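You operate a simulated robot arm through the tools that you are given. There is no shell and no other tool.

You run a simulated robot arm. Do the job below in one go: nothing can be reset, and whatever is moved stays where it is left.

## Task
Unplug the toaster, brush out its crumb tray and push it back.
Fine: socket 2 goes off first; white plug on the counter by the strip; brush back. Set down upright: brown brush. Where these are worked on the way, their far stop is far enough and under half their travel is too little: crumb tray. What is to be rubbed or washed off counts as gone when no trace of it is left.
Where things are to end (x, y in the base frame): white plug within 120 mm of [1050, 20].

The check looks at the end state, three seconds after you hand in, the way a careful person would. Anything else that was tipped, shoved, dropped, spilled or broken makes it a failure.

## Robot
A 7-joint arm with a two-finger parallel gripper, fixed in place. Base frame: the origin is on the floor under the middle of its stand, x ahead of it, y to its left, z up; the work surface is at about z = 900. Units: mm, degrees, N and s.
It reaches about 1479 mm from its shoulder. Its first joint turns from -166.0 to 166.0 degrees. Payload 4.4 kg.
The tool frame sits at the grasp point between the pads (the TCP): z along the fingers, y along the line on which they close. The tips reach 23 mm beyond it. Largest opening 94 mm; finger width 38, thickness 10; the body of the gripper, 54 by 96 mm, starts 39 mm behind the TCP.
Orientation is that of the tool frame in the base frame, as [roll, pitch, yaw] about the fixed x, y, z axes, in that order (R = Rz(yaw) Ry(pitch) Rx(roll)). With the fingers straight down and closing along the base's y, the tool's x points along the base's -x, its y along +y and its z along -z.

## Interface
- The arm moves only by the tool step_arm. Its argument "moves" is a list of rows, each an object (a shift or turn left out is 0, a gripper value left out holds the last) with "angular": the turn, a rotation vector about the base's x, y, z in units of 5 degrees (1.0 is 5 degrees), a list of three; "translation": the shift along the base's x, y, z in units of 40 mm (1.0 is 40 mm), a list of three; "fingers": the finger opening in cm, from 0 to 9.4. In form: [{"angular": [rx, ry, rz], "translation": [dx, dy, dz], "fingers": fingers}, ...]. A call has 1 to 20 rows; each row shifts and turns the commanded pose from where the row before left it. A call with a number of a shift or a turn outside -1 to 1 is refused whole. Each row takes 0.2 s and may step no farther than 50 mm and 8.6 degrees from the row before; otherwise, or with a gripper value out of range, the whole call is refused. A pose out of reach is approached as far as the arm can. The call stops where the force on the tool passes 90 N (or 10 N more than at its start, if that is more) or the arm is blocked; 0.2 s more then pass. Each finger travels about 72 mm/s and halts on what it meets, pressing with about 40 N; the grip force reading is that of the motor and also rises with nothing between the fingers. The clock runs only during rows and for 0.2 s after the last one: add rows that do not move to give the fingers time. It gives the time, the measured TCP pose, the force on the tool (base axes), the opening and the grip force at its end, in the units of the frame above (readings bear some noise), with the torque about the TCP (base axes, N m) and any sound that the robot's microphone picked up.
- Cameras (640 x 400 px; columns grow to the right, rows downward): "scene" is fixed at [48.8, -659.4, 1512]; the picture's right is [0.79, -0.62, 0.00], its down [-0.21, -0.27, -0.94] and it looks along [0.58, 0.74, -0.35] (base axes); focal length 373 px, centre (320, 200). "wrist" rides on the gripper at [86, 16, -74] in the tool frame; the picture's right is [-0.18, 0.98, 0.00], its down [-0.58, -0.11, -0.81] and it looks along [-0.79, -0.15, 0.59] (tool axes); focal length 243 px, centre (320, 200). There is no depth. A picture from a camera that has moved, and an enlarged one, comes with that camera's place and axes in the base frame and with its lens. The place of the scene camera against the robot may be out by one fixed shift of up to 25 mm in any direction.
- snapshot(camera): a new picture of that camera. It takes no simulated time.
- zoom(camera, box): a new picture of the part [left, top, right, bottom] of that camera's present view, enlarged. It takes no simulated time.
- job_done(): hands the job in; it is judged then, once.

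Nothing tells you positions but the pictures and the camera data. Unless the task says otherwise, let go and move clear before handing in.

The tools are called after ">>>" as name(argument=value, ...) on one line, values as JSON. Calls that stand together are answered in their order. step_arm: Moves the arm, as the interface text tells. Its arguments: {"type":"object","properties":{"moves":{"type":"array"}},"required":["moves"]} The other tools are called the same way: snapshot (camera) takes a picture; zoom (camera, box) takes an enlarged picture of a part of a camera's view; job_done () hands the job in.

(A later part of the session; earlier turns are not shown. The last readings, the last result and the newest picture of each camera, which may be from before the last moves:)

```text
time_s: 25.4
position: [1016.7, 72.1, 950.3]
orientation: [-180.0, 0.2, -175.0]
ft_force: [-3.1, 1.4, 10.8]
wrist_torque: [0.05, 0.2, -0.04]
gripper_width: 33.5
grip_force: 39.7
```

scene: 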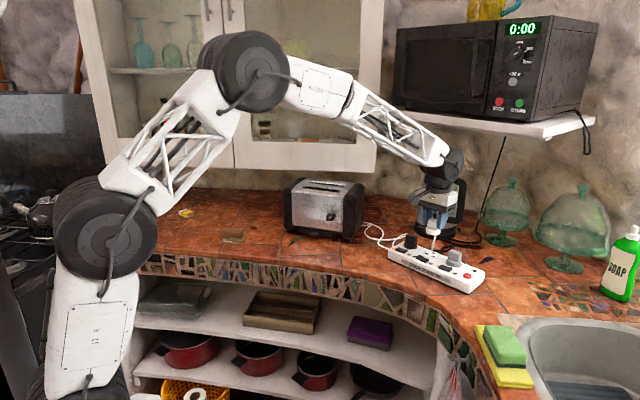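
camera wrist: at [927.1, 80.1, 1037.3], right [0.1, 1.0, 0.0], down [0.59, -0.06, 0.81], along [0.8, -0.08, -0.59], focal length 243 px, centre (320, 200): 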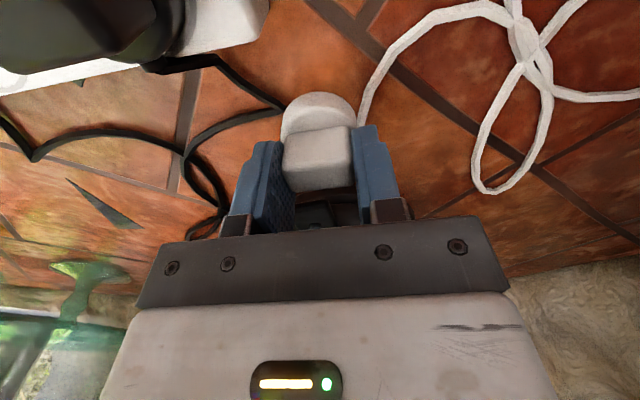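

The pins are touching the counter. I'll ease off half a millimetre and open gently.

>>> step_arm(moves=[{"translation": [0, 0, 0.012]}, {"fingers": 3.6}, {"fingers": 4.0}, {"fingers": 4.6}, {"fingers": 5.2}, {}])

>>> snapshot(camera="wrist")

>>> zoom(camera="scene", box=[380, 200, 460, 250])

```text
time_s: 26.8
position: [1013.9, 73.1, 950.2]
orientation: [179.9, -0.1, -175.1]
ft_force: [0.0, -0.2, 0.0]
wrist_torque: [-0.04, -0.04, 0.01]
gripper_width: 51.8
grip_force: 0.1
```

```text
taken
camera wrist: at [927.0, 80.7, 1025.6], right [0.1, 1.0, 0.0], down [0.59, -0.06, 0.81], along [0.8, -0.08, -0.59], focal length 243 px, centre (320, 200)
```

wrist: 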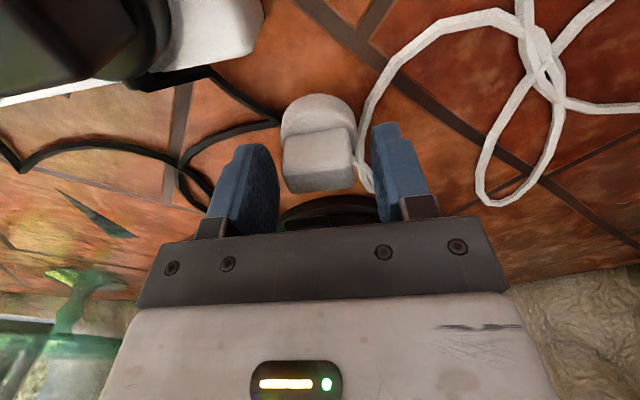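

```text
8.00 times, centred on (420, 225) of scene
camera zoom: at [48.8, -659.4, 1512.0], right [0.79, -0.62, 0.0], down [-0.21, -0.27, -0.94], along [0.58, 0.74, -0.35], focal length 2982 px, centre (-480, 0)
```

zoom: 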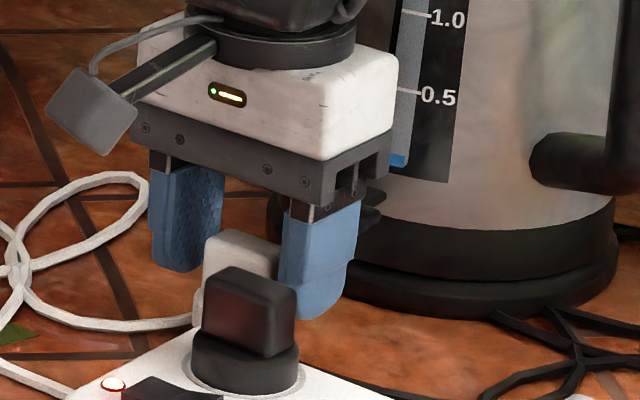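

The plug stands on its pins. I'll lift the gripper straight up off it.

>>> step_arm(moves=[{"translation": [0, 0, 0.2]}, {"translation": [0, 0, 0.3]}, {"translation": [0, 0, 0.6]}, {"translation": [-0.3, 0, 0.8]}, {"translation": [-0.6, 0, 0.7]}, {"translation": [-0.8, 0, 0.5]}, {}])

>>> snapshot(camera="wrist")

>>> snapshot(camera="scene")

>>> zoom(camera="scene", box=[370, 200, 498, 280])

```text
time_s: 28.4
position: [948.9, 72.9, 1075.7]
orientation: [-179.9, 0.0, -175.0]
ft_force: [0.4, 0.1, -1.1]
wrist_torque: [0.0, 0.02, 0.01]
gripper_width: 52.3
grip_force: 0.0
```

```text
taken
camera wrist: at [859.9, 82.0, 1150.4], right [0.1, 1.0, 0.0], down [0.59, -0.06, 0.81], along [0.8, -0.08, -0.59], focal length 243 px, centre (320, 200)
```

wrist: 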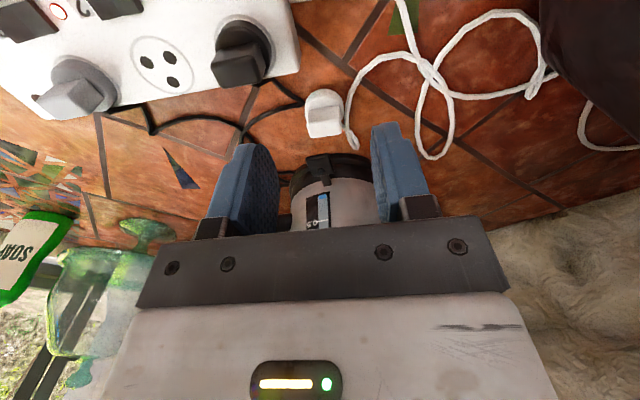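

```text
taken
```

scene: 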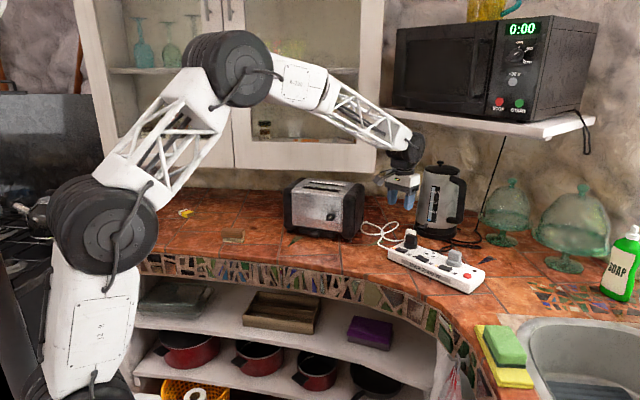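

```text
5.00 times, centred on (434, 240) of scene
camera zoom: at [48.8, -659.4, 1512.0], right [0.79, -0.62, 0.0], down [-0.21, -0.27, -0.94], along [0.58, 0.74, -0.35], focal length 1864 px, centre (-250, 0)
```

zoom: 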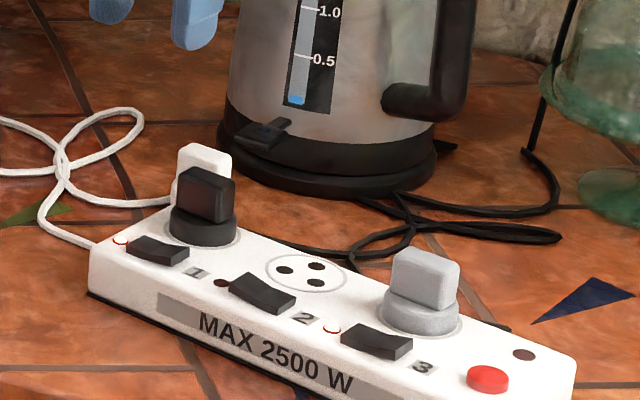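

The plug stands upright near (1015, 72), about 63 mm from the target point, and the sockets are undisturbed. Next I'll move back and turn to look at the toaster's tray front.

>>> step_arm(moves=[{"translation": [-0.3, 0, 1]}, {"translation": [-0.3, 0, 1]}, {"translation": [-0.6, 0.2, 0.8]}, {"translation": [-0.9, 0.5, 0], "angular": [0, 0, 0.7]}, {"translation": [-0.9, 0.5, 0], "angular": [0, 0, 0.7]}, {"translation": [-0.9, 0.5, 0], "angular": [0, 0, 0.7]}, {"translation": [-0.9, 0.5, 0], "angular": [0, 0, 0.7]}, {"translation": [-0.9, 0.5, 0], "angular": [0, 0, 0.7]}, {"translation": [-0.9, 0.5, -0.4], "angular": [0, 0, 0.7]}, {"translation": [-0.6, 0.5, -0.8], "angular": [0, 0, 0.7]}, {"translation": [-0.2, 0.3, -0.9], "angular": [0, 0, 0.7]}, {"translation": [0, 0.1, -0.9]}, {"translation": [0, 0, -0.7]}, {}])

>>> snapshot(camera="wrist")

>>> snapshot(camera="scene")

```text
time_s: 31.4
position: [652.3, 235.2, 1039.0]
orientation: [-179.9, 0.0, -147.0]
ft_force: [0.0, 0.1, -0.3]
wrist_torque: [0.0, 0.0, 0.0]
gripper_width: 52.2
grip_force: 0.1
```

```text
taken
camera wrist: at [570.2, 201.0, 1114.0], right [-0.38, 0.92, 0.0], down [0.55, 0.23, 0.81], along [0.75, 0.31, -0.59], focal length 243 px, centre (320, 200)
```

wrist: 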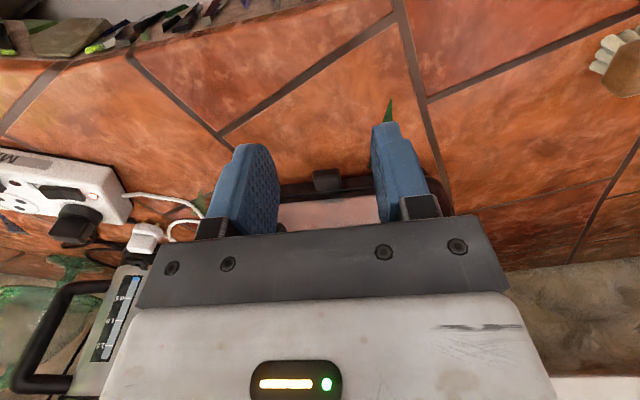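

```text
taken
```

scene: 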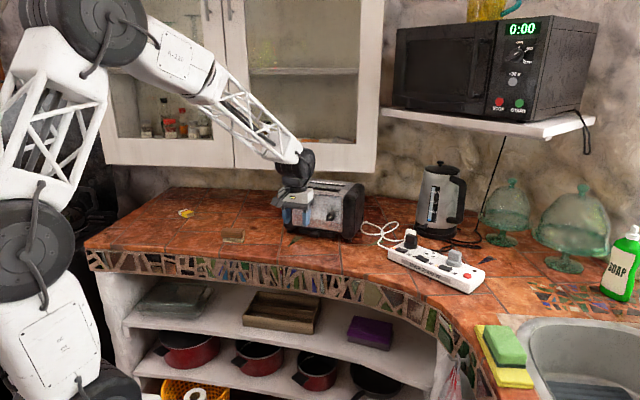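

>>> zoom(camera="wrist", box=[270, 140, 390, 220])

>>> zoom(camera="scene", box=[270, 180, 380, 250])

```text
5.00 times, centred on (330, 180) of wrist
camera zoom: at [570.2, 201.0, 1114.0], right [-0.38, 0.92, 0.0], down [0.55, 0.23, 0.81], along [0.75, 0.31, -0.59], focal length 1213 px, centre (270, 300)
```

zoom: 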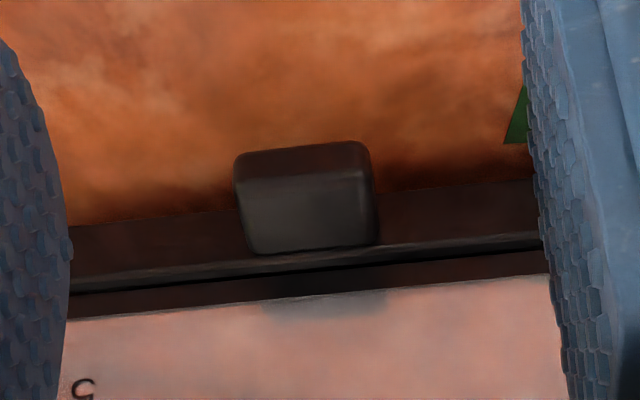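

```text
5.71 times, centred on (325, 215) of scene
camera zoom: at [48.8, -659.4, 1512.0], right [0.79, -0.62, 0.0], down [-0.21, -0.27, -0.94], along [0.58, 0.74, -0.35], focal length 2130 px, centre (291, 114)
```

zoom: 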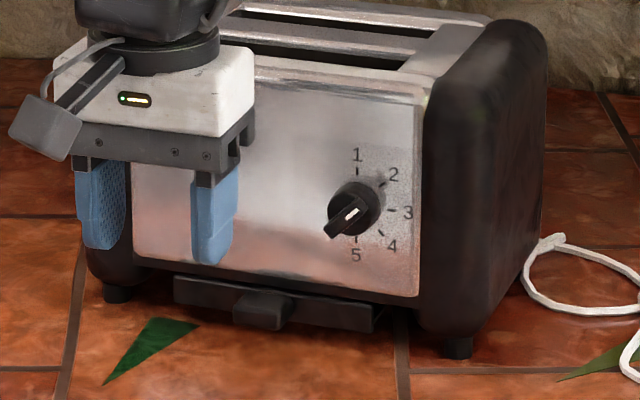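

The tray's handle is a rounded block on the tray front, about 33 mm wide and 28 mm deep. I'll take two laterally shifted views to triangulate it accurately.

>>> step_arm(moves=[{"translation": [-0.54, 0.84, 0], "fingers": 9.4}, {"translation": [-0.54, 0.84, 0]}, {}, {}])

>>> zoom(camera="wrist", box=[210, 130, 370, 230])

>>> step_arm(moves=[{"translation": [0.54, -0.84, 0]}, {"translation": [0.54, -0.84, 0]}, {"translation": [0.54, -0.84, 0]}, {"translation": [0.54, -0.84, 0]}, {}])

>>> zoom(camera="wrist", box=[310, 130, 470, 230])

>>> snapshot(camera="wrist")

```text
time_s: 32.4
position: [610.6, 301.6, 1040.5]
orientation: [180.0, -0.1, -147.0]
ft_force: [1.0, 0.3, 0.3]
wrist_torque: [0.01, 0.01, 0.01]
gripper_width: 93.7
grip_force: 0.1
```

```text
4.00 times, centred on (290, 180) of wrist
camera zoom: at [527.5, 268.4, 1114.5], right [-0.38, 0.92, 0.0], down [0.55, 0.23, 0.81], along [0.75, 0.31, -0.59], focal length 970 px, centre (440, 280)
```

zoom: 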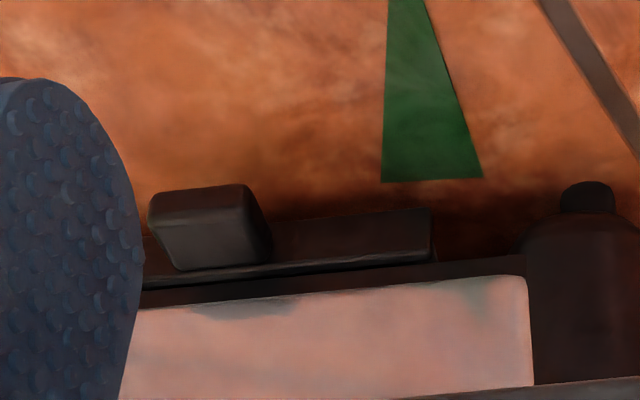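

```text
time_s: 33.6
position: [697.7, 168.4, 1036.6]
orientation: [179.9, 0.0, -147.0]
ft_force: [1.0, 0.7, 0.2]
wrist_torque: [-0.02, -0.06, 0.0]
gripper_width: 93.9
grip_force: 0.1
```

```text
4.00 times, centred on (390, 180) of wrist
camera zoom: at [614.6, 135.5, 1112.3], right [-0.38, 0.92, 0.0], down [0.55, 0.23, 0.81], along [0.75, 0.31, -0.59], focal length 970 px, centre (40, 280)
```

zoom: 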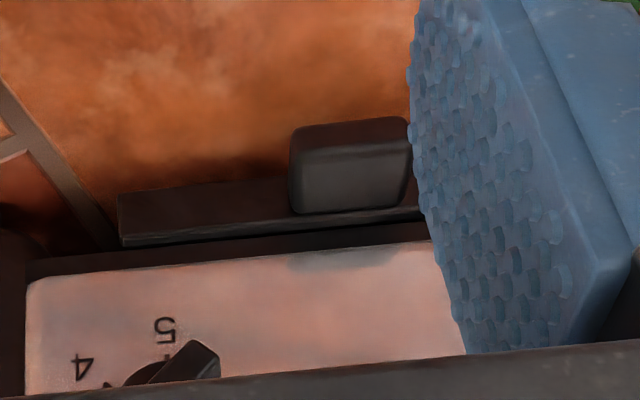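

```text
taken
camera wrist: at [614.6, 135.5, 1112.3], right [-0.38, 0.92, 0.0], down [0.55, 0.23, 0.81], along [0.75, 0.31, -0.59], focal length 243 px, centre (320, 200)
```

wrist: 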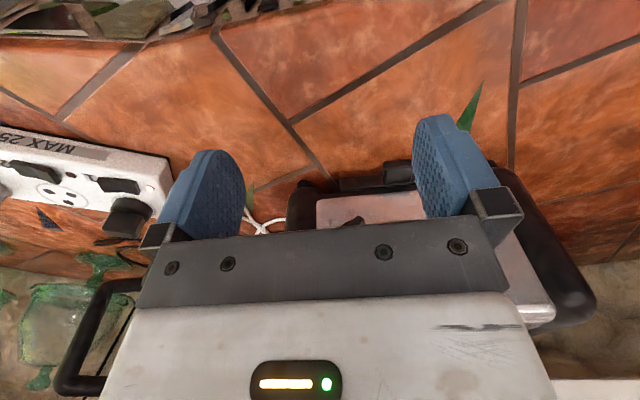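

The handle triangulates to a centre of about (767, 292), z 918–932, with the toaster facing about 32°. I'll tilt the fingers 20° toward the toaster so the gripper body clears the knob, and take a pre-grasp position.

>>> step_arm(moves=[{"translation": [0.06, 0.44, 0], "angular": [0.42, -0.68, 0], "fingers": 5.2}, {"translation": [0.06, 0.44, 0], "angular": [0.42, -0.68, 0]}, {"translation": [0.06, 0.44, 0], "angular": [0.42, -0.68, 0]}, {"translation": [0.06, 0.44, 0], "angular": [0.42, -0.68, 0]}, {"translation": [0.06, 0.44, 0], "angular": [0.42, -0.68, -0.2]}, {"translation": [0, 0, -0.7]}, {"translation": [0, 0, -0.7]}, {"translation": [0, 0, -0.4]}, {}])

>>> snapshot(camera="wrist")

>>> zoom(camera="scene", box=[260, 170, 388, 250])

```text
time_s: 35.6
position: [707.6, 257.9, 966.7]
orientation: [-179.6, 20.0, -147.9]
ft_force: [0.2, 0.5, -0.7]
wrist_torque: [0.05, 0.0, 0.0]
gripper_width: 51.9
grip_force: 0.0
```

```text
taken
camera wrist: at [607.1, 214.6, 1007.1], right [-0.37, 0.93, 0.06], down [0.28, 0.06, 0.96], along [0.88, 0.37, -0.28], focal length 243 px, centre (320, 200)
```

wrist: 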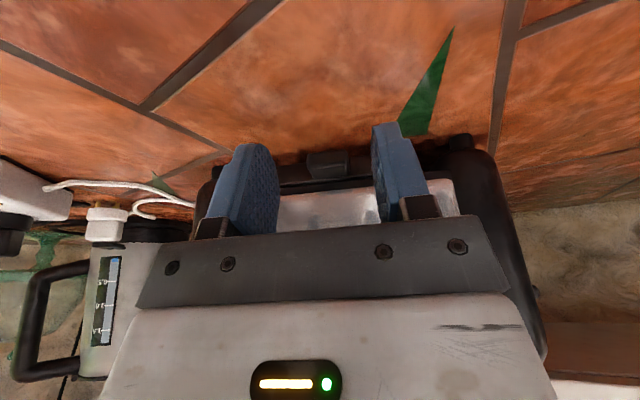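

```text
5.00 times, centred on (324, 210) of scene
camera zoom: at [48.8, -659.4, 1512.0], right [0.79, -0.62, 0.0], down [-0.21, -0.27, -0.94], along [0.58, 0.74, -0.35], focal length 1864 px, centre (300, 150)
```

zoom: 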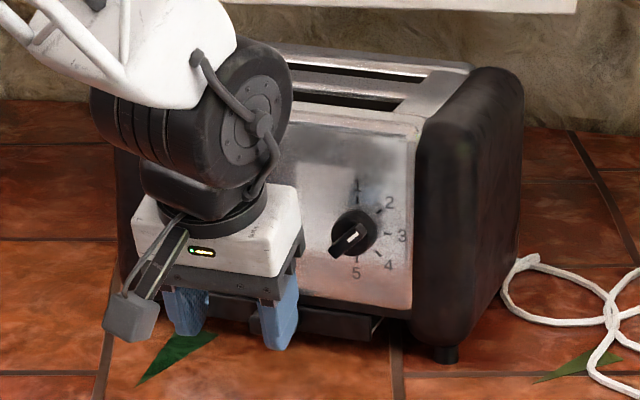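

>>> step_arm(moves=[{"translation": [0, 0, -0.5]}, {"translation": [0, 0, -0.3]}, {"translation": [0.3, 0.18, 0]}, {"translation": [0.3, 0.17, 0]}, {}])

>>> zoom(camera="wrist", box=[220, 100, 420, 225])

>>> zoom(camera="scene", box=[270, 200, 350, 250])

```text
time_s: 36.8
position: [729.2, 272.1, 935.0]
orientation: [-179.7, 20.0, -147.9]
ft_force: [-0.6, 0.5, 0.2]
wrist_torque: [-0.03, -0.03, 0.0]
gripper_width: 51.8
grip_force: 0.0
```

```text
3.20 times, centred on (320, 162) of wrist
camera zoom: at [629.2, 228.8, 975.6], right [-0.37, 0.93, 0.06], down [0.28, 0.06, 0.96], along [0.88, 0.37, -0.28], focal length 776 px, centre (320, 320)
```

zoom: 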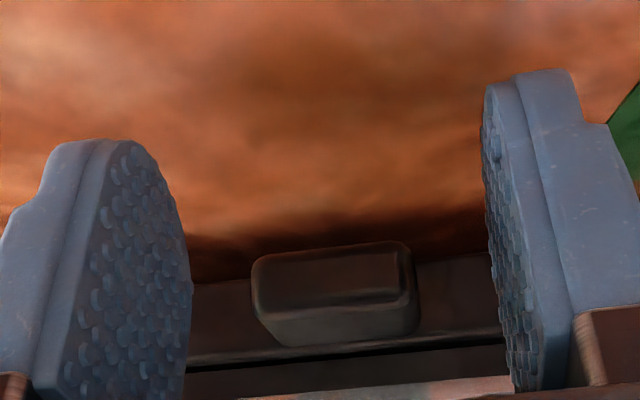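

```text
8.00 times, centred on (310, 225) of scene
camera zoom: at [48.8, -659.4, 1512.0], right [0.79, -0.62, 0.0], down [-0.21, -0.27, -0.94], along [0.58, 0.74, -0.35], focal length 2982 px, centre (400, 0)
```

zoom: 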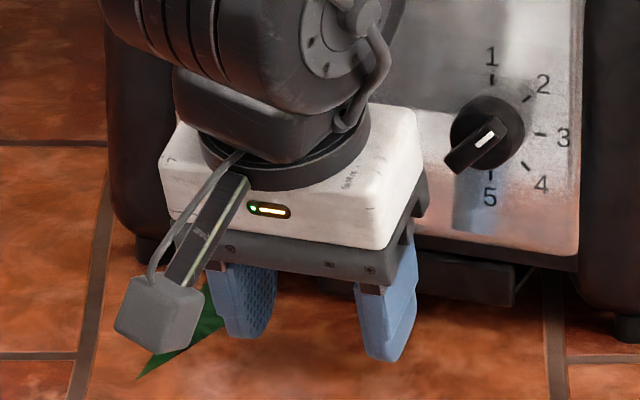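

>>> step_arm(moves=[{"translation": [0.3, 0.17, 0]}, {"translation": [0.3, 0.16, 0]}, {}])

>>> zoom(camera="wrist", box=[220, 100, 420, 225])

>>> zoom(camera="scene", box=[270, 200, 350, 250])

```text
time_s: 37.6
position: [754.1, 284.7, 935.0]
orientation: [-179.7, 19.9, -147.8]
ft_force: [0.7, 0.3, -0.1]
wrist_torque: [-0.03, -0.01, -0.03]
gripper_width: 52.0
grip_force: 0.1
```

```text
3.20 times, centred on (320, 162) of wrist
camera zoom: at [654.1, 242.3, 976.1], right [-0.37, 0.93, 0.06], down [0.28, 0.06, 0.96], along [0.88, 0.37, -0.28], focal length 776 px, centre (320, 320)
```

zoom: 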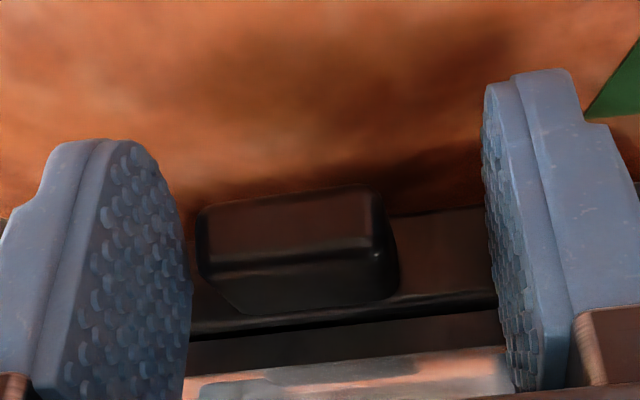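

```text
8.00 times, centred on (310, 225) of scene
camera zoom: at [48.8, -659.4, 1512.0], right [0.79, -0.62, 0.0], down [-0.21, -0.27, -0.94], along [0.58, 0.74, -0.35], focal length 2982 px, centre (400, 0)
```

zoom: 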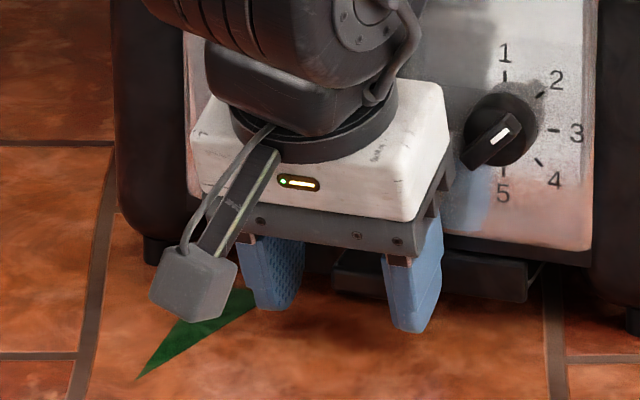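

The handle sits about 4 mm toward -y of the finger centre. I'll centre on it and close.

>>> step_arm(moves=[{"translation": [0.06, -0.085, 0]}, {"fingers": 4.0}, {"fingers": 3.4}, {"fingers": 0}, {}, {}])

>>> zoom(camera="wrist", box=[220, 100, 420, 225])

```text
time_s: 39.0
position: [757.2, 281.2, 936.2]
orientation: [-179.5, 20.0, -147.9]
ft_force: [6.0, -22.0, 9.2]
wrist_torque: [0.03, 0.23, 0.39]
gripper_width: 32.2
grip_force: 40.4
```

```text
3.20 times, centred on (320, 162) of wrist
camera zoom: at [656.7, 238.1, 976.3], right [-0.37, 0.93, 0.06], down [0.28, 0.06, 0.96], along [0.88, 0.37, -0.28], focal length 776 px, centre (320, 320)
```

zoom: 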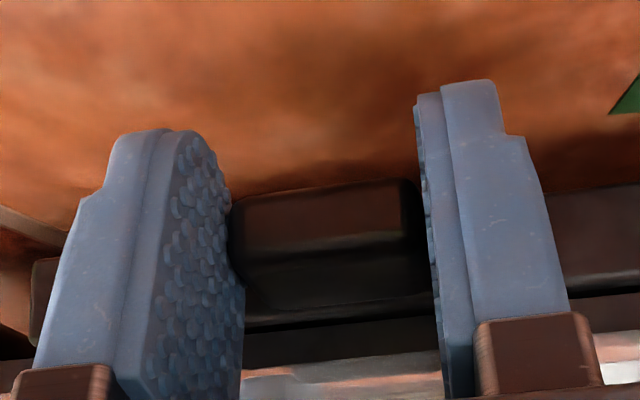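

The side force shows the handle is still slightly to -y. I'll relieve it by shifting the gripper a little.

>>> step_arm(moves=[{"translation": [0.02, -0.032, 0]}, {}])

```text
time_s: 39.6
position: [757.6, 280.5, 936.6]
orientation: [-179.7, 20.1, -147.9]
ft_force: [-13.8, 12.8, 14.1]
wrist_torque: [0.75, 0.12, 1.0]
gripper_width: 32.1
grip_force: 39.3
```

>>> step_arm(moves=[{"translation": [-0.01, 0.014, 0.02]}, {}])

```text
time_s: 40.2
position: [756.9, 280.5, 935.5]
orientation: [-179.6, 20.0, -147.9]
ft_force: [-15.0, 21.5, 9.5]
wrist_torque: [1.37, -0.47, 1.34]
gripper_width: 32.3
grip_force: 40.3
```

>>> step_arm(moves=[{}, {}])

>>> zoom(camera="scene", box=[260, 170, 388, 250])

```text
time_s: 40.8
position: [757.6, 279.7, 936.9]
orientation: [-179.5, 20.0, -147.9]
ft_force: [-13.0, 21.1, 4.7]
wrist_torque: [0.38, 0.49, 1.21]
gripper_width: 32.2
grip_force: 39.9
```

```text
5.00 times, centred on (324, 210) of scene
camera zoom: at [48.8, -659.4, 1512.0], right [0.79, -0.62, 0.0], down [-0.21, -0.27, -0.94], along [0.58, 0.74, -0.35], focal length 1864 px, centre (300, 150)
```

zoom: 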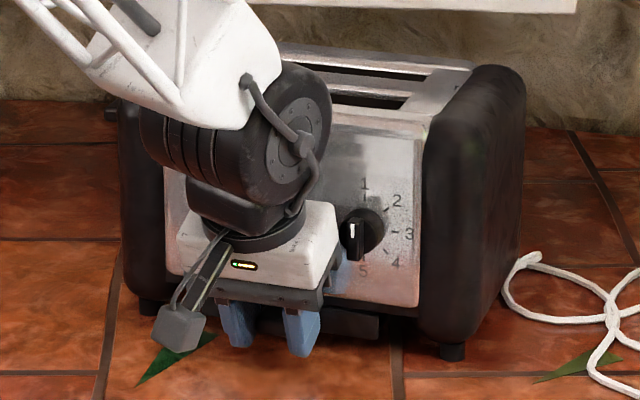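

The toaster's knob has turned: the gripper's body edge is touching it, which explains the side force. I'll open, back away along the tray axis, and check the knob.

>>> step_arm(moves=[{"fingers": 4.0}, {"fingers": 5.2}, {"translation": [-0.17, -0.106, 0]}, {"translation": [-0.34, -0.21, 0]}, {"translation": [-0.6, -0.37, 0]}, {"translation": [-0.6, -0.37, 0.3]}, {}])

>>> zoom(camera="scene", box=[260, 170, 388, 250])

>>> snapshot(camera="wrist")

```text
time_s: 42.4
position: [689.9, 237.8, 947.5]
orientation: [-179.6, 20.0, -148.0]
ft_force: [-0.6, 0.4, 0.2]
wrist_torque: [0.01, -0.01, -0.03]
gripper_width: 51.9
grip_force: 0.0
```

```text
5.00 times, centred on (324, 210) of scene
camera zoom: at [48.8, -659.4, 1512.0], right [0.79, -0.62, 0.0], down [-0.21, -0.27, -0.94], along [0.58, 0.74, -0.35], focal length 1864 px, centre (300, 150)
```

zoom: 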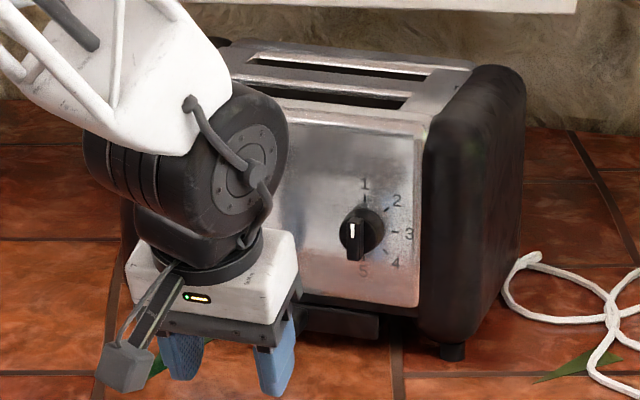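

```text
taken
camera wrist: at [589.3, 195.3, 987.2], right [-0.37, 0.93, 0.06], down [0.28, 0.06, 0.96], along [0.88, 0.37, -0.28], focal length 243 px, centre (320, 200)
```

wrist: 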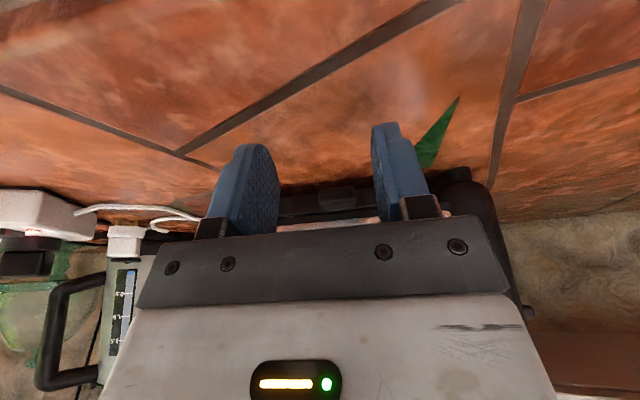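

>>> zoom(camera="scene", box=[260, 160, 400, 250])

>>> zoom(camera="scene", box=[318, 205, 350, 225])

```text
4.44 times, centred on (330, 205) of scene
camera zoom: at [48.8, -659.4, 1512.0], right [0.79, -0.62, 0.0], down [-0.21, -0.27, -0.94], along [0.58, 0.74, -0.35], focal length 1657 px, centre (276, 178)
```

zoom: 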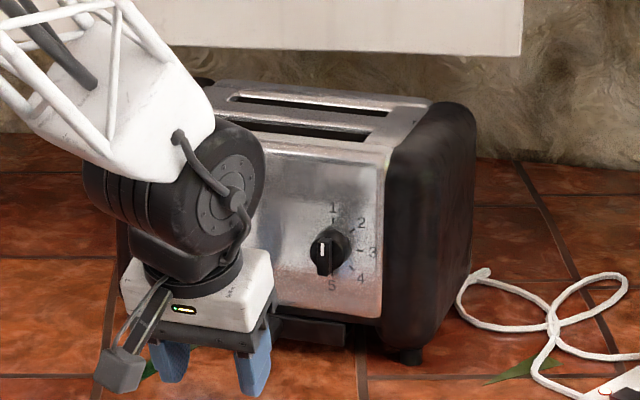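

```text
16.00 times, centred on (334, 215) of scene
camera zoom: at [48.8, -659.4, 1512.0], right [0.79, -0.62, 0.0], down [-0.21, -0.27, -0.94], along [0.58, 0.74, -0.35], focal length 5964 px, centre (96, -40)
```

zoom: 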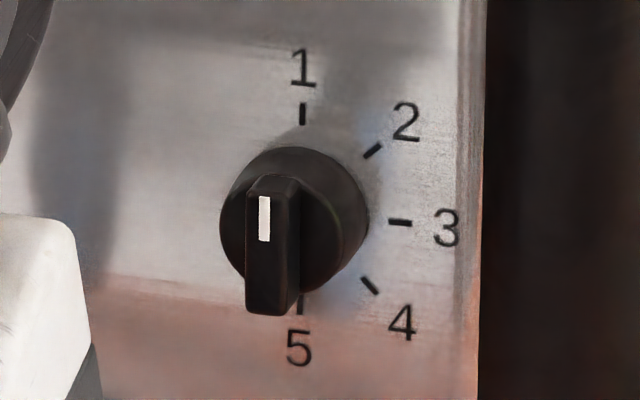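

The toaster front was nudged a few millimetres and the knob went from 2 to 1, so I'll put the knob back later. First I'll re-measure the handle from higher up with two lateral views.

>>> step_arm(moves=[{"translation": [-0.3, 0.5, 0.8], "fingers": 9.4}, {"translation": [-0.3, 0.5, 0.8]}, {"translation": [-0.2, 0.3, 0.8]}, {}, {}])

>>> zoom(camera="wrist", box=[230, 60, 390, 160])

>>> step_arm(moves=[{"translation": [0.54, -0.84, 0]}, {"translation": [0.54, -0.84, 0]}, {"translation": [0.54, -0.84, 0]}, {}])

>>> zoom(camera="wrist", box=[310, 60, 470, 160])

>>> snapshot(camera="wrist")

```text
time_s: 43.6
position: [659.3, 290.2, 1044.6]
orientation: [-179.6, 20.0, -147.9]
ft_force: [0.8, 0.5, -0.6]
wrist_torque: [-0.01, 0.03, 0.01]
gripper_width: 94.0
grip_force: 0.0
```

```text
4.00 times, centred on (310, 110) of wrist
camera zoom: at [558.2, 247.1, 1085.7], right [-0.37, 0.93, 0.06], down [0.28, 0.06, 0.96], along [0.88, 0.37, -0.28], focal length 970 px, centre (360, 560)
```

zoom: 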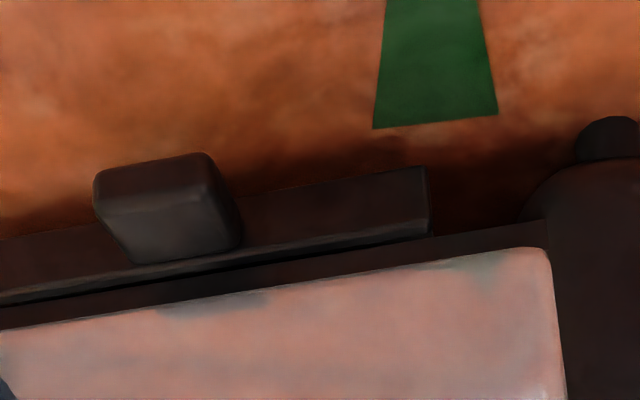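

```text
time_s: 44.6
position: [720.0, 188.3, 1043.8]
orientation: [-179.6, 19.9, -147.9]
ft_force: [0.2, -0.3, -0.7]
wrist_torque: [0.05, 0.0, 0.01]
gripper_width: 94.0
grip_force: 0.0
```

```text
4.00 times, centred on (390, 110) of wrist
camera zoom: at [621.3, 146.3, 1084.7], right [-0.37, 0.93, 0.06], down [0.28, 0.06, 0.96], along [0.88, 0.37, -0.28], focal length 970 px, centre (40, 560)
```

zoom: 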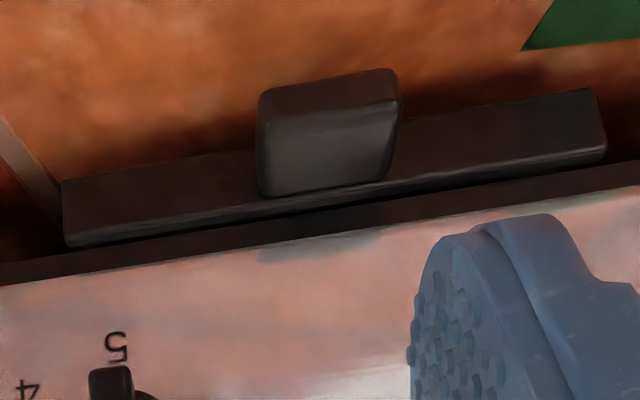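

```text
taken
camera wrist: at [621.3, 146.3, 1084.7], right [-0.37, 0.93, 0.06], down [0.28, 0.06, 0.96], along [0.88, 0.37, -0.28], focal length 243 px, centre (320, 200)
```

wrist: 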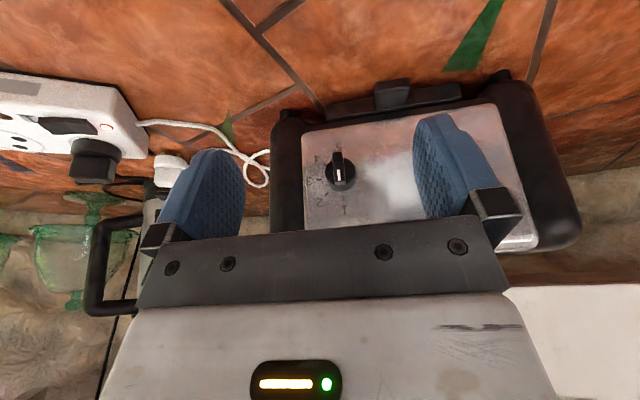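

After the nudge, the handle centre is near (770, 291) and the plate yaw about 33°. I'll re-approach with a 30° tilt and slightly further back, which keeps the gripper body in front of the knob.

>>> step_arm(moves=[{"translation": [-0.09, 0.53, 0], "angular": [0.36, -0.56, 0.2], "fingers": 5.2}, {"translation": [-0.09, 0.53, 0], "angular": [0.36, -0.56, 0]}, {"translation": [-0.09, 0.53, 0], "angular": [0.36, -0.56, 0]}, {"translation": [0, 0, -0.7]}, {"translation": [0, 0, -0.7]}, {"translation": [0, 0, -0.5]}, {}])

>>> zoom(camera="wrist", box=[200, 100, 440, 240])

>>> zoom(camera="scene", box=[260, 170, 388, 250])

```text
time_s: 46.2
position: [712.7, 252.4, 966.7]
orientation: [-179.4, 30.0, -146.9]
ft_force: [0.1, 0.3, 0.1]
wrist_torque: [-0.01, 0.0, 0.02]
gripper_width: 51.9
grip_force: 0.1
```

```text
2.67 times, centred on (320, 170) of wrist
camera zoom: at [608.3, 205.8, 989.1], right [-0.4, 0.91, 0.08], down [0.14, -0.03, 0.99], along [0.91, 0.41, -0.12], focal length 647 px, centre (320, 280)
```

zoom: 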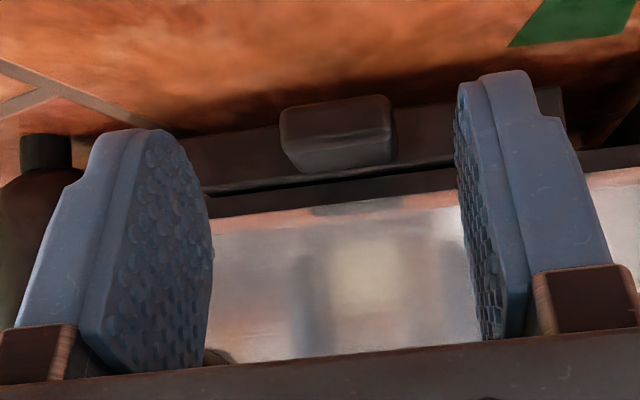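

```text
5.00 times, centred on (324, 210) of scene
camera zoom: at [48.8, -659.4, 1512.0], right [0.79, -0.62, 0.0], down [-0.21, -0.27, -0.94], along [0.58, 0.74, -0.35], focal length 1864 px, centre (300, 150)
```

zoom: 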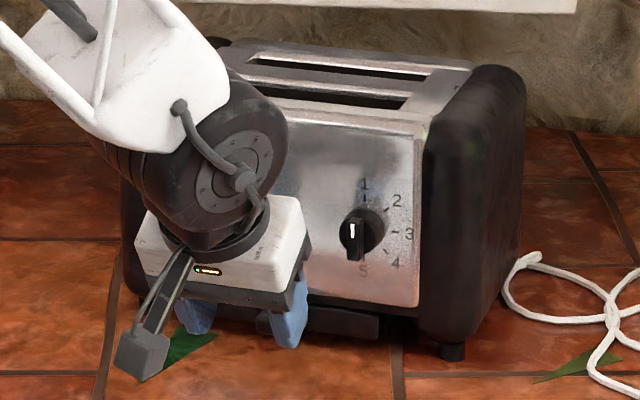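

>>> step_arm(moves=[{"translation": [0, 0, -0.45]}, {"translation": [0, 0, -0.3]}, {"translation": [0.32, 0.2, 0]}, {"translation": [0.32, 0.2, 0]}, {}, {}])

>>> zoom(camera="wrist", box=[200, 100, 440, 240])

>>> zoom(camera="scene", box=[270, 195, 366, 255])

```text
time_s: 47.6
position: [737.4, 270.1, 936.9]
orientation: [-179.6, 30.0, -147.0]
ft_force: [0.2, 0.0, -0.1]
wrist_torque: [0.03, -0.01, 0.01]
gripper_width: 52.1
grip_force: 0.0
```

```text
2.67 times, centred on (320, 170) of wrist
camera zoom: at [633.5, 222.3, 958.5], right [-0.4, 0.91, 0.08], down [0.14, -0.03, 0.99], along [0.91, 0.41, -0.12], focal length 647 px, centre (320, 280)
```

zoom: 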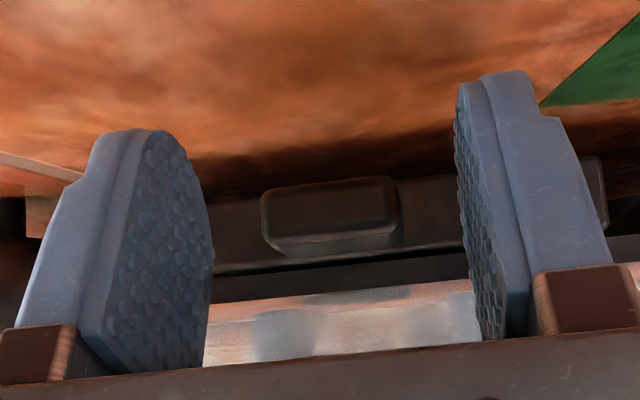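

```text
6.67 times, centred on (318, 225) of scene
camera zoom: at [48.8, -659.4, 1512.0], right [0.79, -0.62, 0.0], down [-0.21, -0.27, -0.94], along [0.58, 0.74, -0.35], focal length 2485 px, centre (333, 33)
```

zoom: 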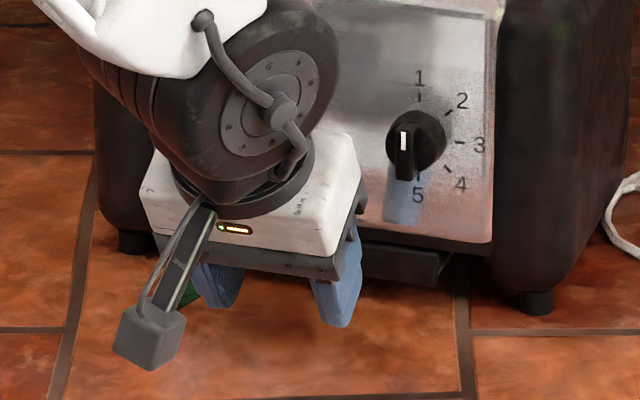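

The handle is centred between the fingers. I'm advancing the last 18 mm and closing.

>>> step_arm(moves=[{"translation": [0.21, 0.11, 0]}, {"translation": [0.2, 0.12, 0]}, {}, {}])

>>> zoom(camera="wrist", box=[200, 100, 440, 240])

>>> zoom(camera="scene", box=[270, 195, 366, 255])

```text
time_s: 48.6
position: [753.9, 276.9, 936.7]
orientation: [-179.5, 30.0, -146.9]
ft_force: [0.4, 0.2, 0.1]
wrist_torque: [0.0, 0.02, 0.01]
gripper_width: 52.3
grip_force: 0.0
```

```text
2.67 times, centred on (320, 170) of wrist
camera zoom: at [649.8, 231.2, 959.1], right [-0.4, 0.91, 0.09], down [0.14, -0.03, 0.99], along [0.91, 0.41, -0.12], focal length 647 px, centre (320, 280)
```

zoom: 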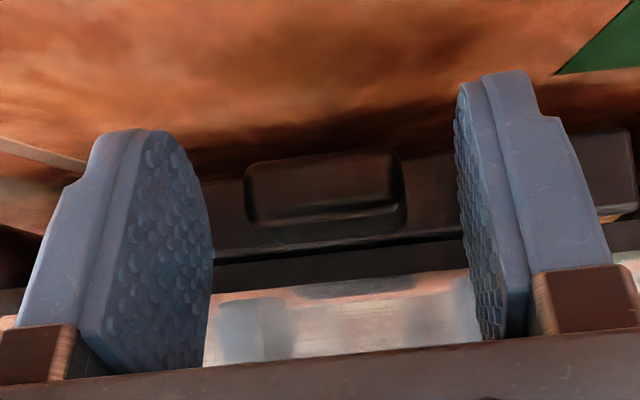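

```text
6.67 times, centred on (318, 225) of scene
camera zoom: at [48.8, -659.4, 1512.0], right [0.79, -0.62, 0.0], down [-0.21, -0.27, -0.94], along [0.58, 0.74, -0.35], focal length 2485 px, centre (333, 33)
```

zoom: 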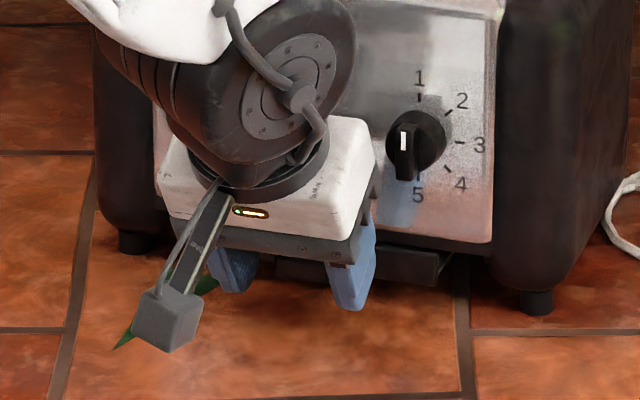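

>>> step_arm(moves=[{"translation": [-0.01, 0.015, 0], "fingers": 4.0}, {"fingers": 3.3}, {"fingers": 0}, {}, {}])

>>> zoom(camera="scene", box=[270, 195, 366, 255])

```text
time_s: 49.8
position: [754.5, 277.1, 936.6]
orientation: [-179.5, 30.0, -146.9]
ft_force: [7.5, -12.6, 0.3]
wrist_torque: [0.31, -0.16, -0.46]
gripper_width: 31.5
grip_force: 40.2
```

```text
6.67 times, centred on (318, 225) of scene
camera zoom: at [48.8, -659.4, 1512.0], right [0.79, -0.62, 0.0], down [-0.21, -0.27, -0.94], along [0.58, 0.74, -0.35], focal length 2485 px, centre (333, 33)
```

zoom: 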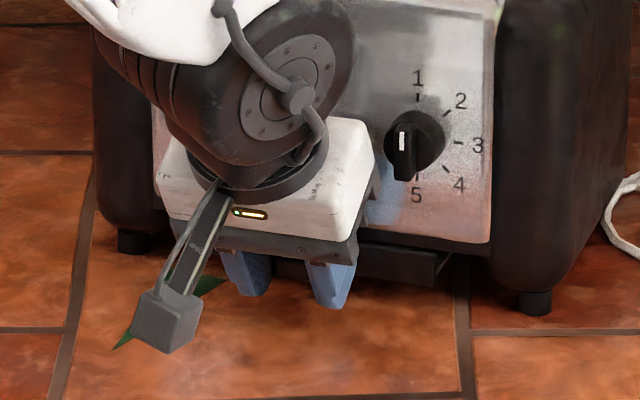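

The handle is gripped. I'll pull the tray out slowly along its axis and watch the force.

>>> step_arm(moves=[{"translation": [-0.12, -0.095, 0]}, {"translation": [-0.126, -0.082, 0]}, {"translation": [-0.126, -0.082, 0]}, {}])

>>> zoom(camera="scene", box=[270, 195, 366, 255])

```text
time_s: 50.8
position: [738.8, 269.2, 937.3]
orientation: [-179.5, 29.9, -146.8]
ft_force: [-5.3, 7.6, -0.2]
wrist_torque: [0.29, 0.31, -0.08]
gripper_width: 31.6
grip_force: 40.1
```

```text
6.67 times, centred on (318, 225) of scene
camera zoom: at [48.8, -659.4, 1512.0], right [0.79, -0.62, 0.0], down [-0.21, -0.27, -0.94], along [0.58, 0.74, -0.35], focal length 2485 px, centre (333, 33)
```

zoom: 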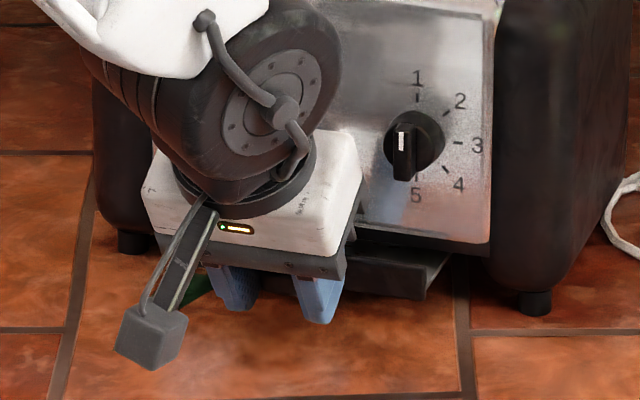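

The tray slides freely and the toaster stays still. I'll continue pulling.

>>> step_arm(moves=[{"translation": [-0.172, -0.105, 0]}, {"translation": [-0.168, -0.109, 0]}, {"translation": [-0.168, -0.109, 0]}, {"translation": [-0.168, -0.109, 0]}, {}])

>>> zoom(camera="scene", box=[270, 195, 366, 255])

```text
time_s: 52.0
position: [711.2, 250.7, 937.6]
orientation: [-179.5, 30.0, -146.9]
ft_force: [-4.7, 6.5, 8.0]
wrist_torque: [0.04, 0.55, 0.1]
gripper_width: 31.8
grip_force: 40.0
```

```text
6.67 times, centred on (318, 225) of scene
camera zoom: at [48.8, -659.4, 1512.0], right [0.79, -0.62, 0.0], down [-0.21, -0.27, -0.94], along [0.58, 0.74, -0.35], focal length 2485 px, centre (333, 33)
```

zoom: 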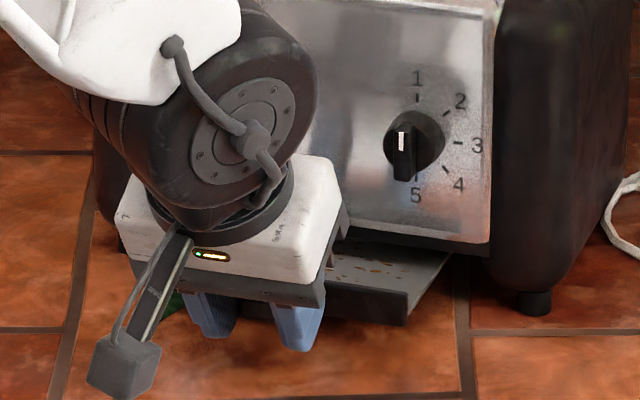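

>>> step_arm(moves=[{"translation": [-0.17, -0.107, 0.015]}, {"translation": [-0.168, -0.109, 0]}, {"translation": [-0.168, -0.109, 0]}, {"translation": [-0.168, -0.109, 0]}, {}])

>>> zoom(camera="scene", box=[270, 195, 366, 255])

```text
time_s: 53.2
position: [685.4, 234.0, 938.2]
orientation: [-179.5, 29.9, -146.9]
ft_force: [-5.6, 7.9, -0.2]
wrist_torque: [0.32, 0.7, 0.08]
gripper_width: 31.8
grip_force: 39.7
```

```text
6.67 times, centred on (318, 225) of scene
camera zoom: at [48.8, -659.4, 1512.0], right [0.79, -0.62, 0.0], down [-0.21, -0.27, -0.94], along [0.58, 0.74, -0.35], focal length 2485 px, centre (333, 33)
```

zoom: 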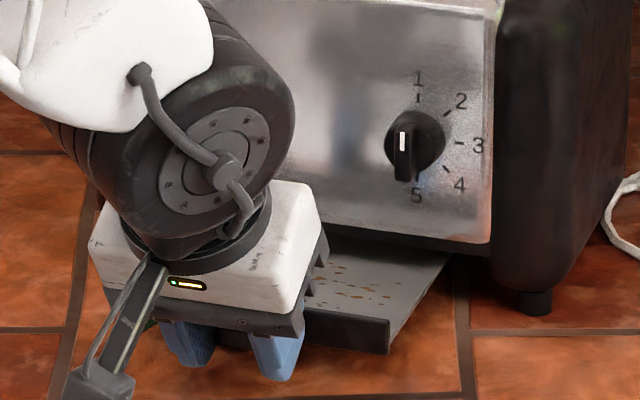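

>>> step_arm(moves=[{"translation": [-0.126, -0.082, 0]}, {"translation": [-0.126, -0.082, 0]}, {}])

>>> step_arm(moves=[{"translation": [-0.126, -0.082, 0]}, {"translation": [-0.126, -0.082, 0]}, {}])

>>> zoom(camera="scene", box=[270, 195, 366, 255])

>>> snapshot(camera="wrist")

```text
time_s: 54.0
position: [674.1, 226.5, 936.6]
orientation: [-179.6, 29.9, -146.9]
ft_force: [-2.9, 4.9, 0.2]
wrist_torque: [0.4, 0.24, 0.17]
gripper_width: 31.7
grip_force: 39.8
```

```text
time_s: 54.8
position: [664.6, 221.1, 938.4]
orientation: [-179.5, 30.0, -146.9]
ft_force: [3.1, -4.3, 0.1]
wrist_torque: [-0.48, 0.97, -0.34]
gripper_width: 31.5
grip_force: 40.3
```

```text
6.67 times, centred on (318, 225) of scene
camera zoom: at [48.8, -659.4, 1512.0], right [0.79, -0.62, 0.0], down [-0.21, -0.27, -0.94], along [0.58, 0.74, -0.35], focal length 2485 px, centre (333, 33)
```

zoom: 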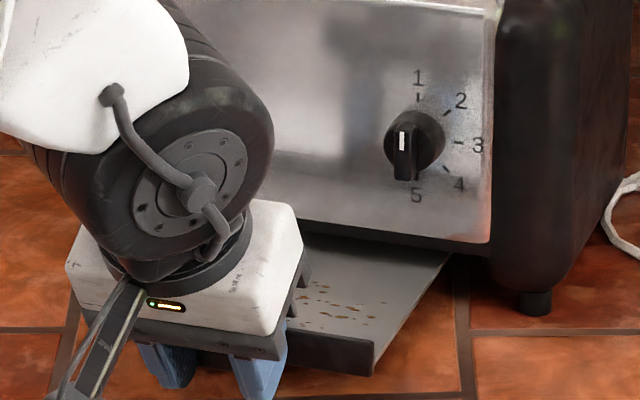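

```text
taken
camera wrist: at [560.0, 173.1, 959.3], right [-0.4, 0.91, 0.09], down [0.14, -0.03, 0.99], along [0.91, 0.41, -0.12], focal length 243 px, centre (320, 200)
```

wrist: 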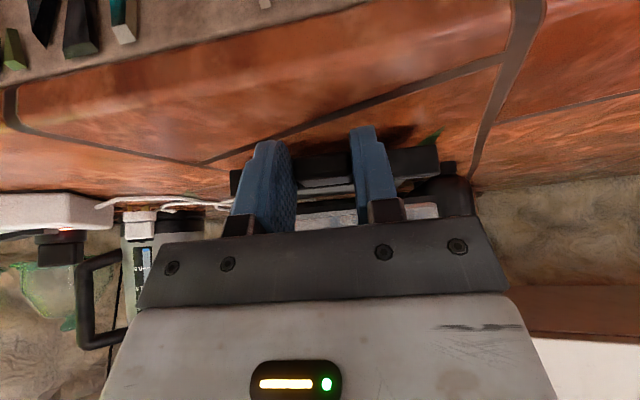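

>>> step_arm(moves=[{"translation": [-0.126, -0.083, 0]}, {"translation": [-0.126, -0.083, 0]}, {}])

>>> step_arm(moves=[{"translation": [-0.126, -0.082, 0]}, {}])

>>> zoom(camera="scene", box=[270, 195, 366, 255])

```text
time_s: 55.6
position: [653.4, 213.4, 936.9]
orientation: [-179.4, 30.0, -147.0]
ft_force: [-2.8, 3.2, 0.1]
wrist_torque: [0.3, 0.78, 0.16]
gripper_width: 31.6
grip_force: 39.8
```

```text
time_s: 56.2
position: [649.2, 210.6, 938.6]
orientation: [-179.5, 30.0, -146.9]
ft_force: [-1.9, 2.3, -0.5]
wrist_torque: [0.36, 0.48, -0.03]
gripper_width: 31.7
grip_force: 40.1
```

```text
6.67 times, centred on (318, 225) of scene
camera zoom: at [48.8, -659.4, 1512.0], right [0.79, -0.62, 0.0], down [-0.21, -0.27, -0.94], along [0.58, 0.74, -0.35], focal length 2485 px, centre (333, 33)
```

zoom: 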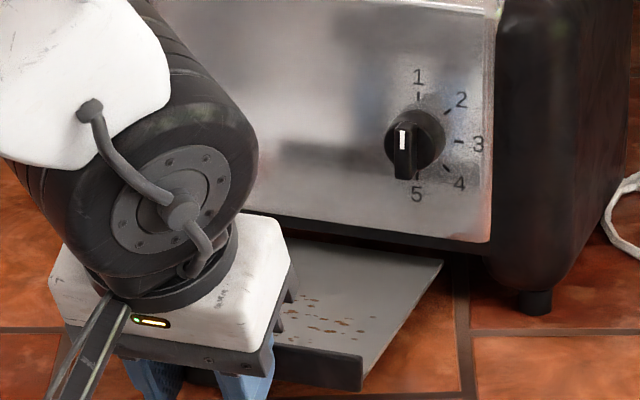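

>>> zoom(camera="scene", box=[306, 225, 346, 250])

>>> zoom(camera="wrist", box=[200, 100, 480, 240])

```text
16.00 times, centred on (326, 238) of scene
camera zoom: at [48.8, -659.4, 1512.0], right [0.79, -0.62, 0.0], down [-0.21, -0.27, -0.94], along [0.58, 0.74, -0.35], focal length 5964 px, centre (224, -400)
```

zoom: 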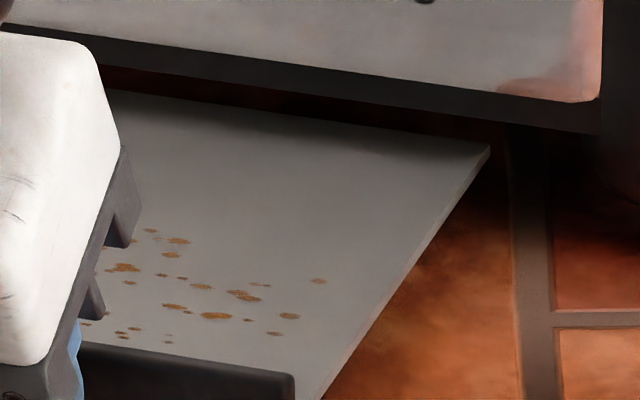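

```text
2.29 times, centred on (340, 170) of wrist
camera zoom: at [544.8, 163.1, 960.0], right [-0.4, 0.91, 0.09], down [0.14, -0.03, 0.99], along [0.91, 0.41, -0.12], focal length 555 px, centre (274, 269)
```

zoom: 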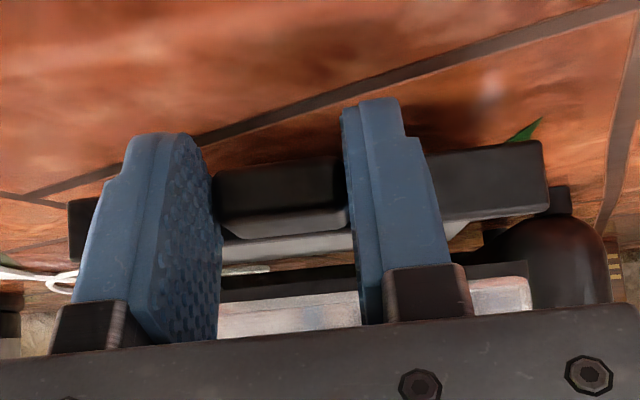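

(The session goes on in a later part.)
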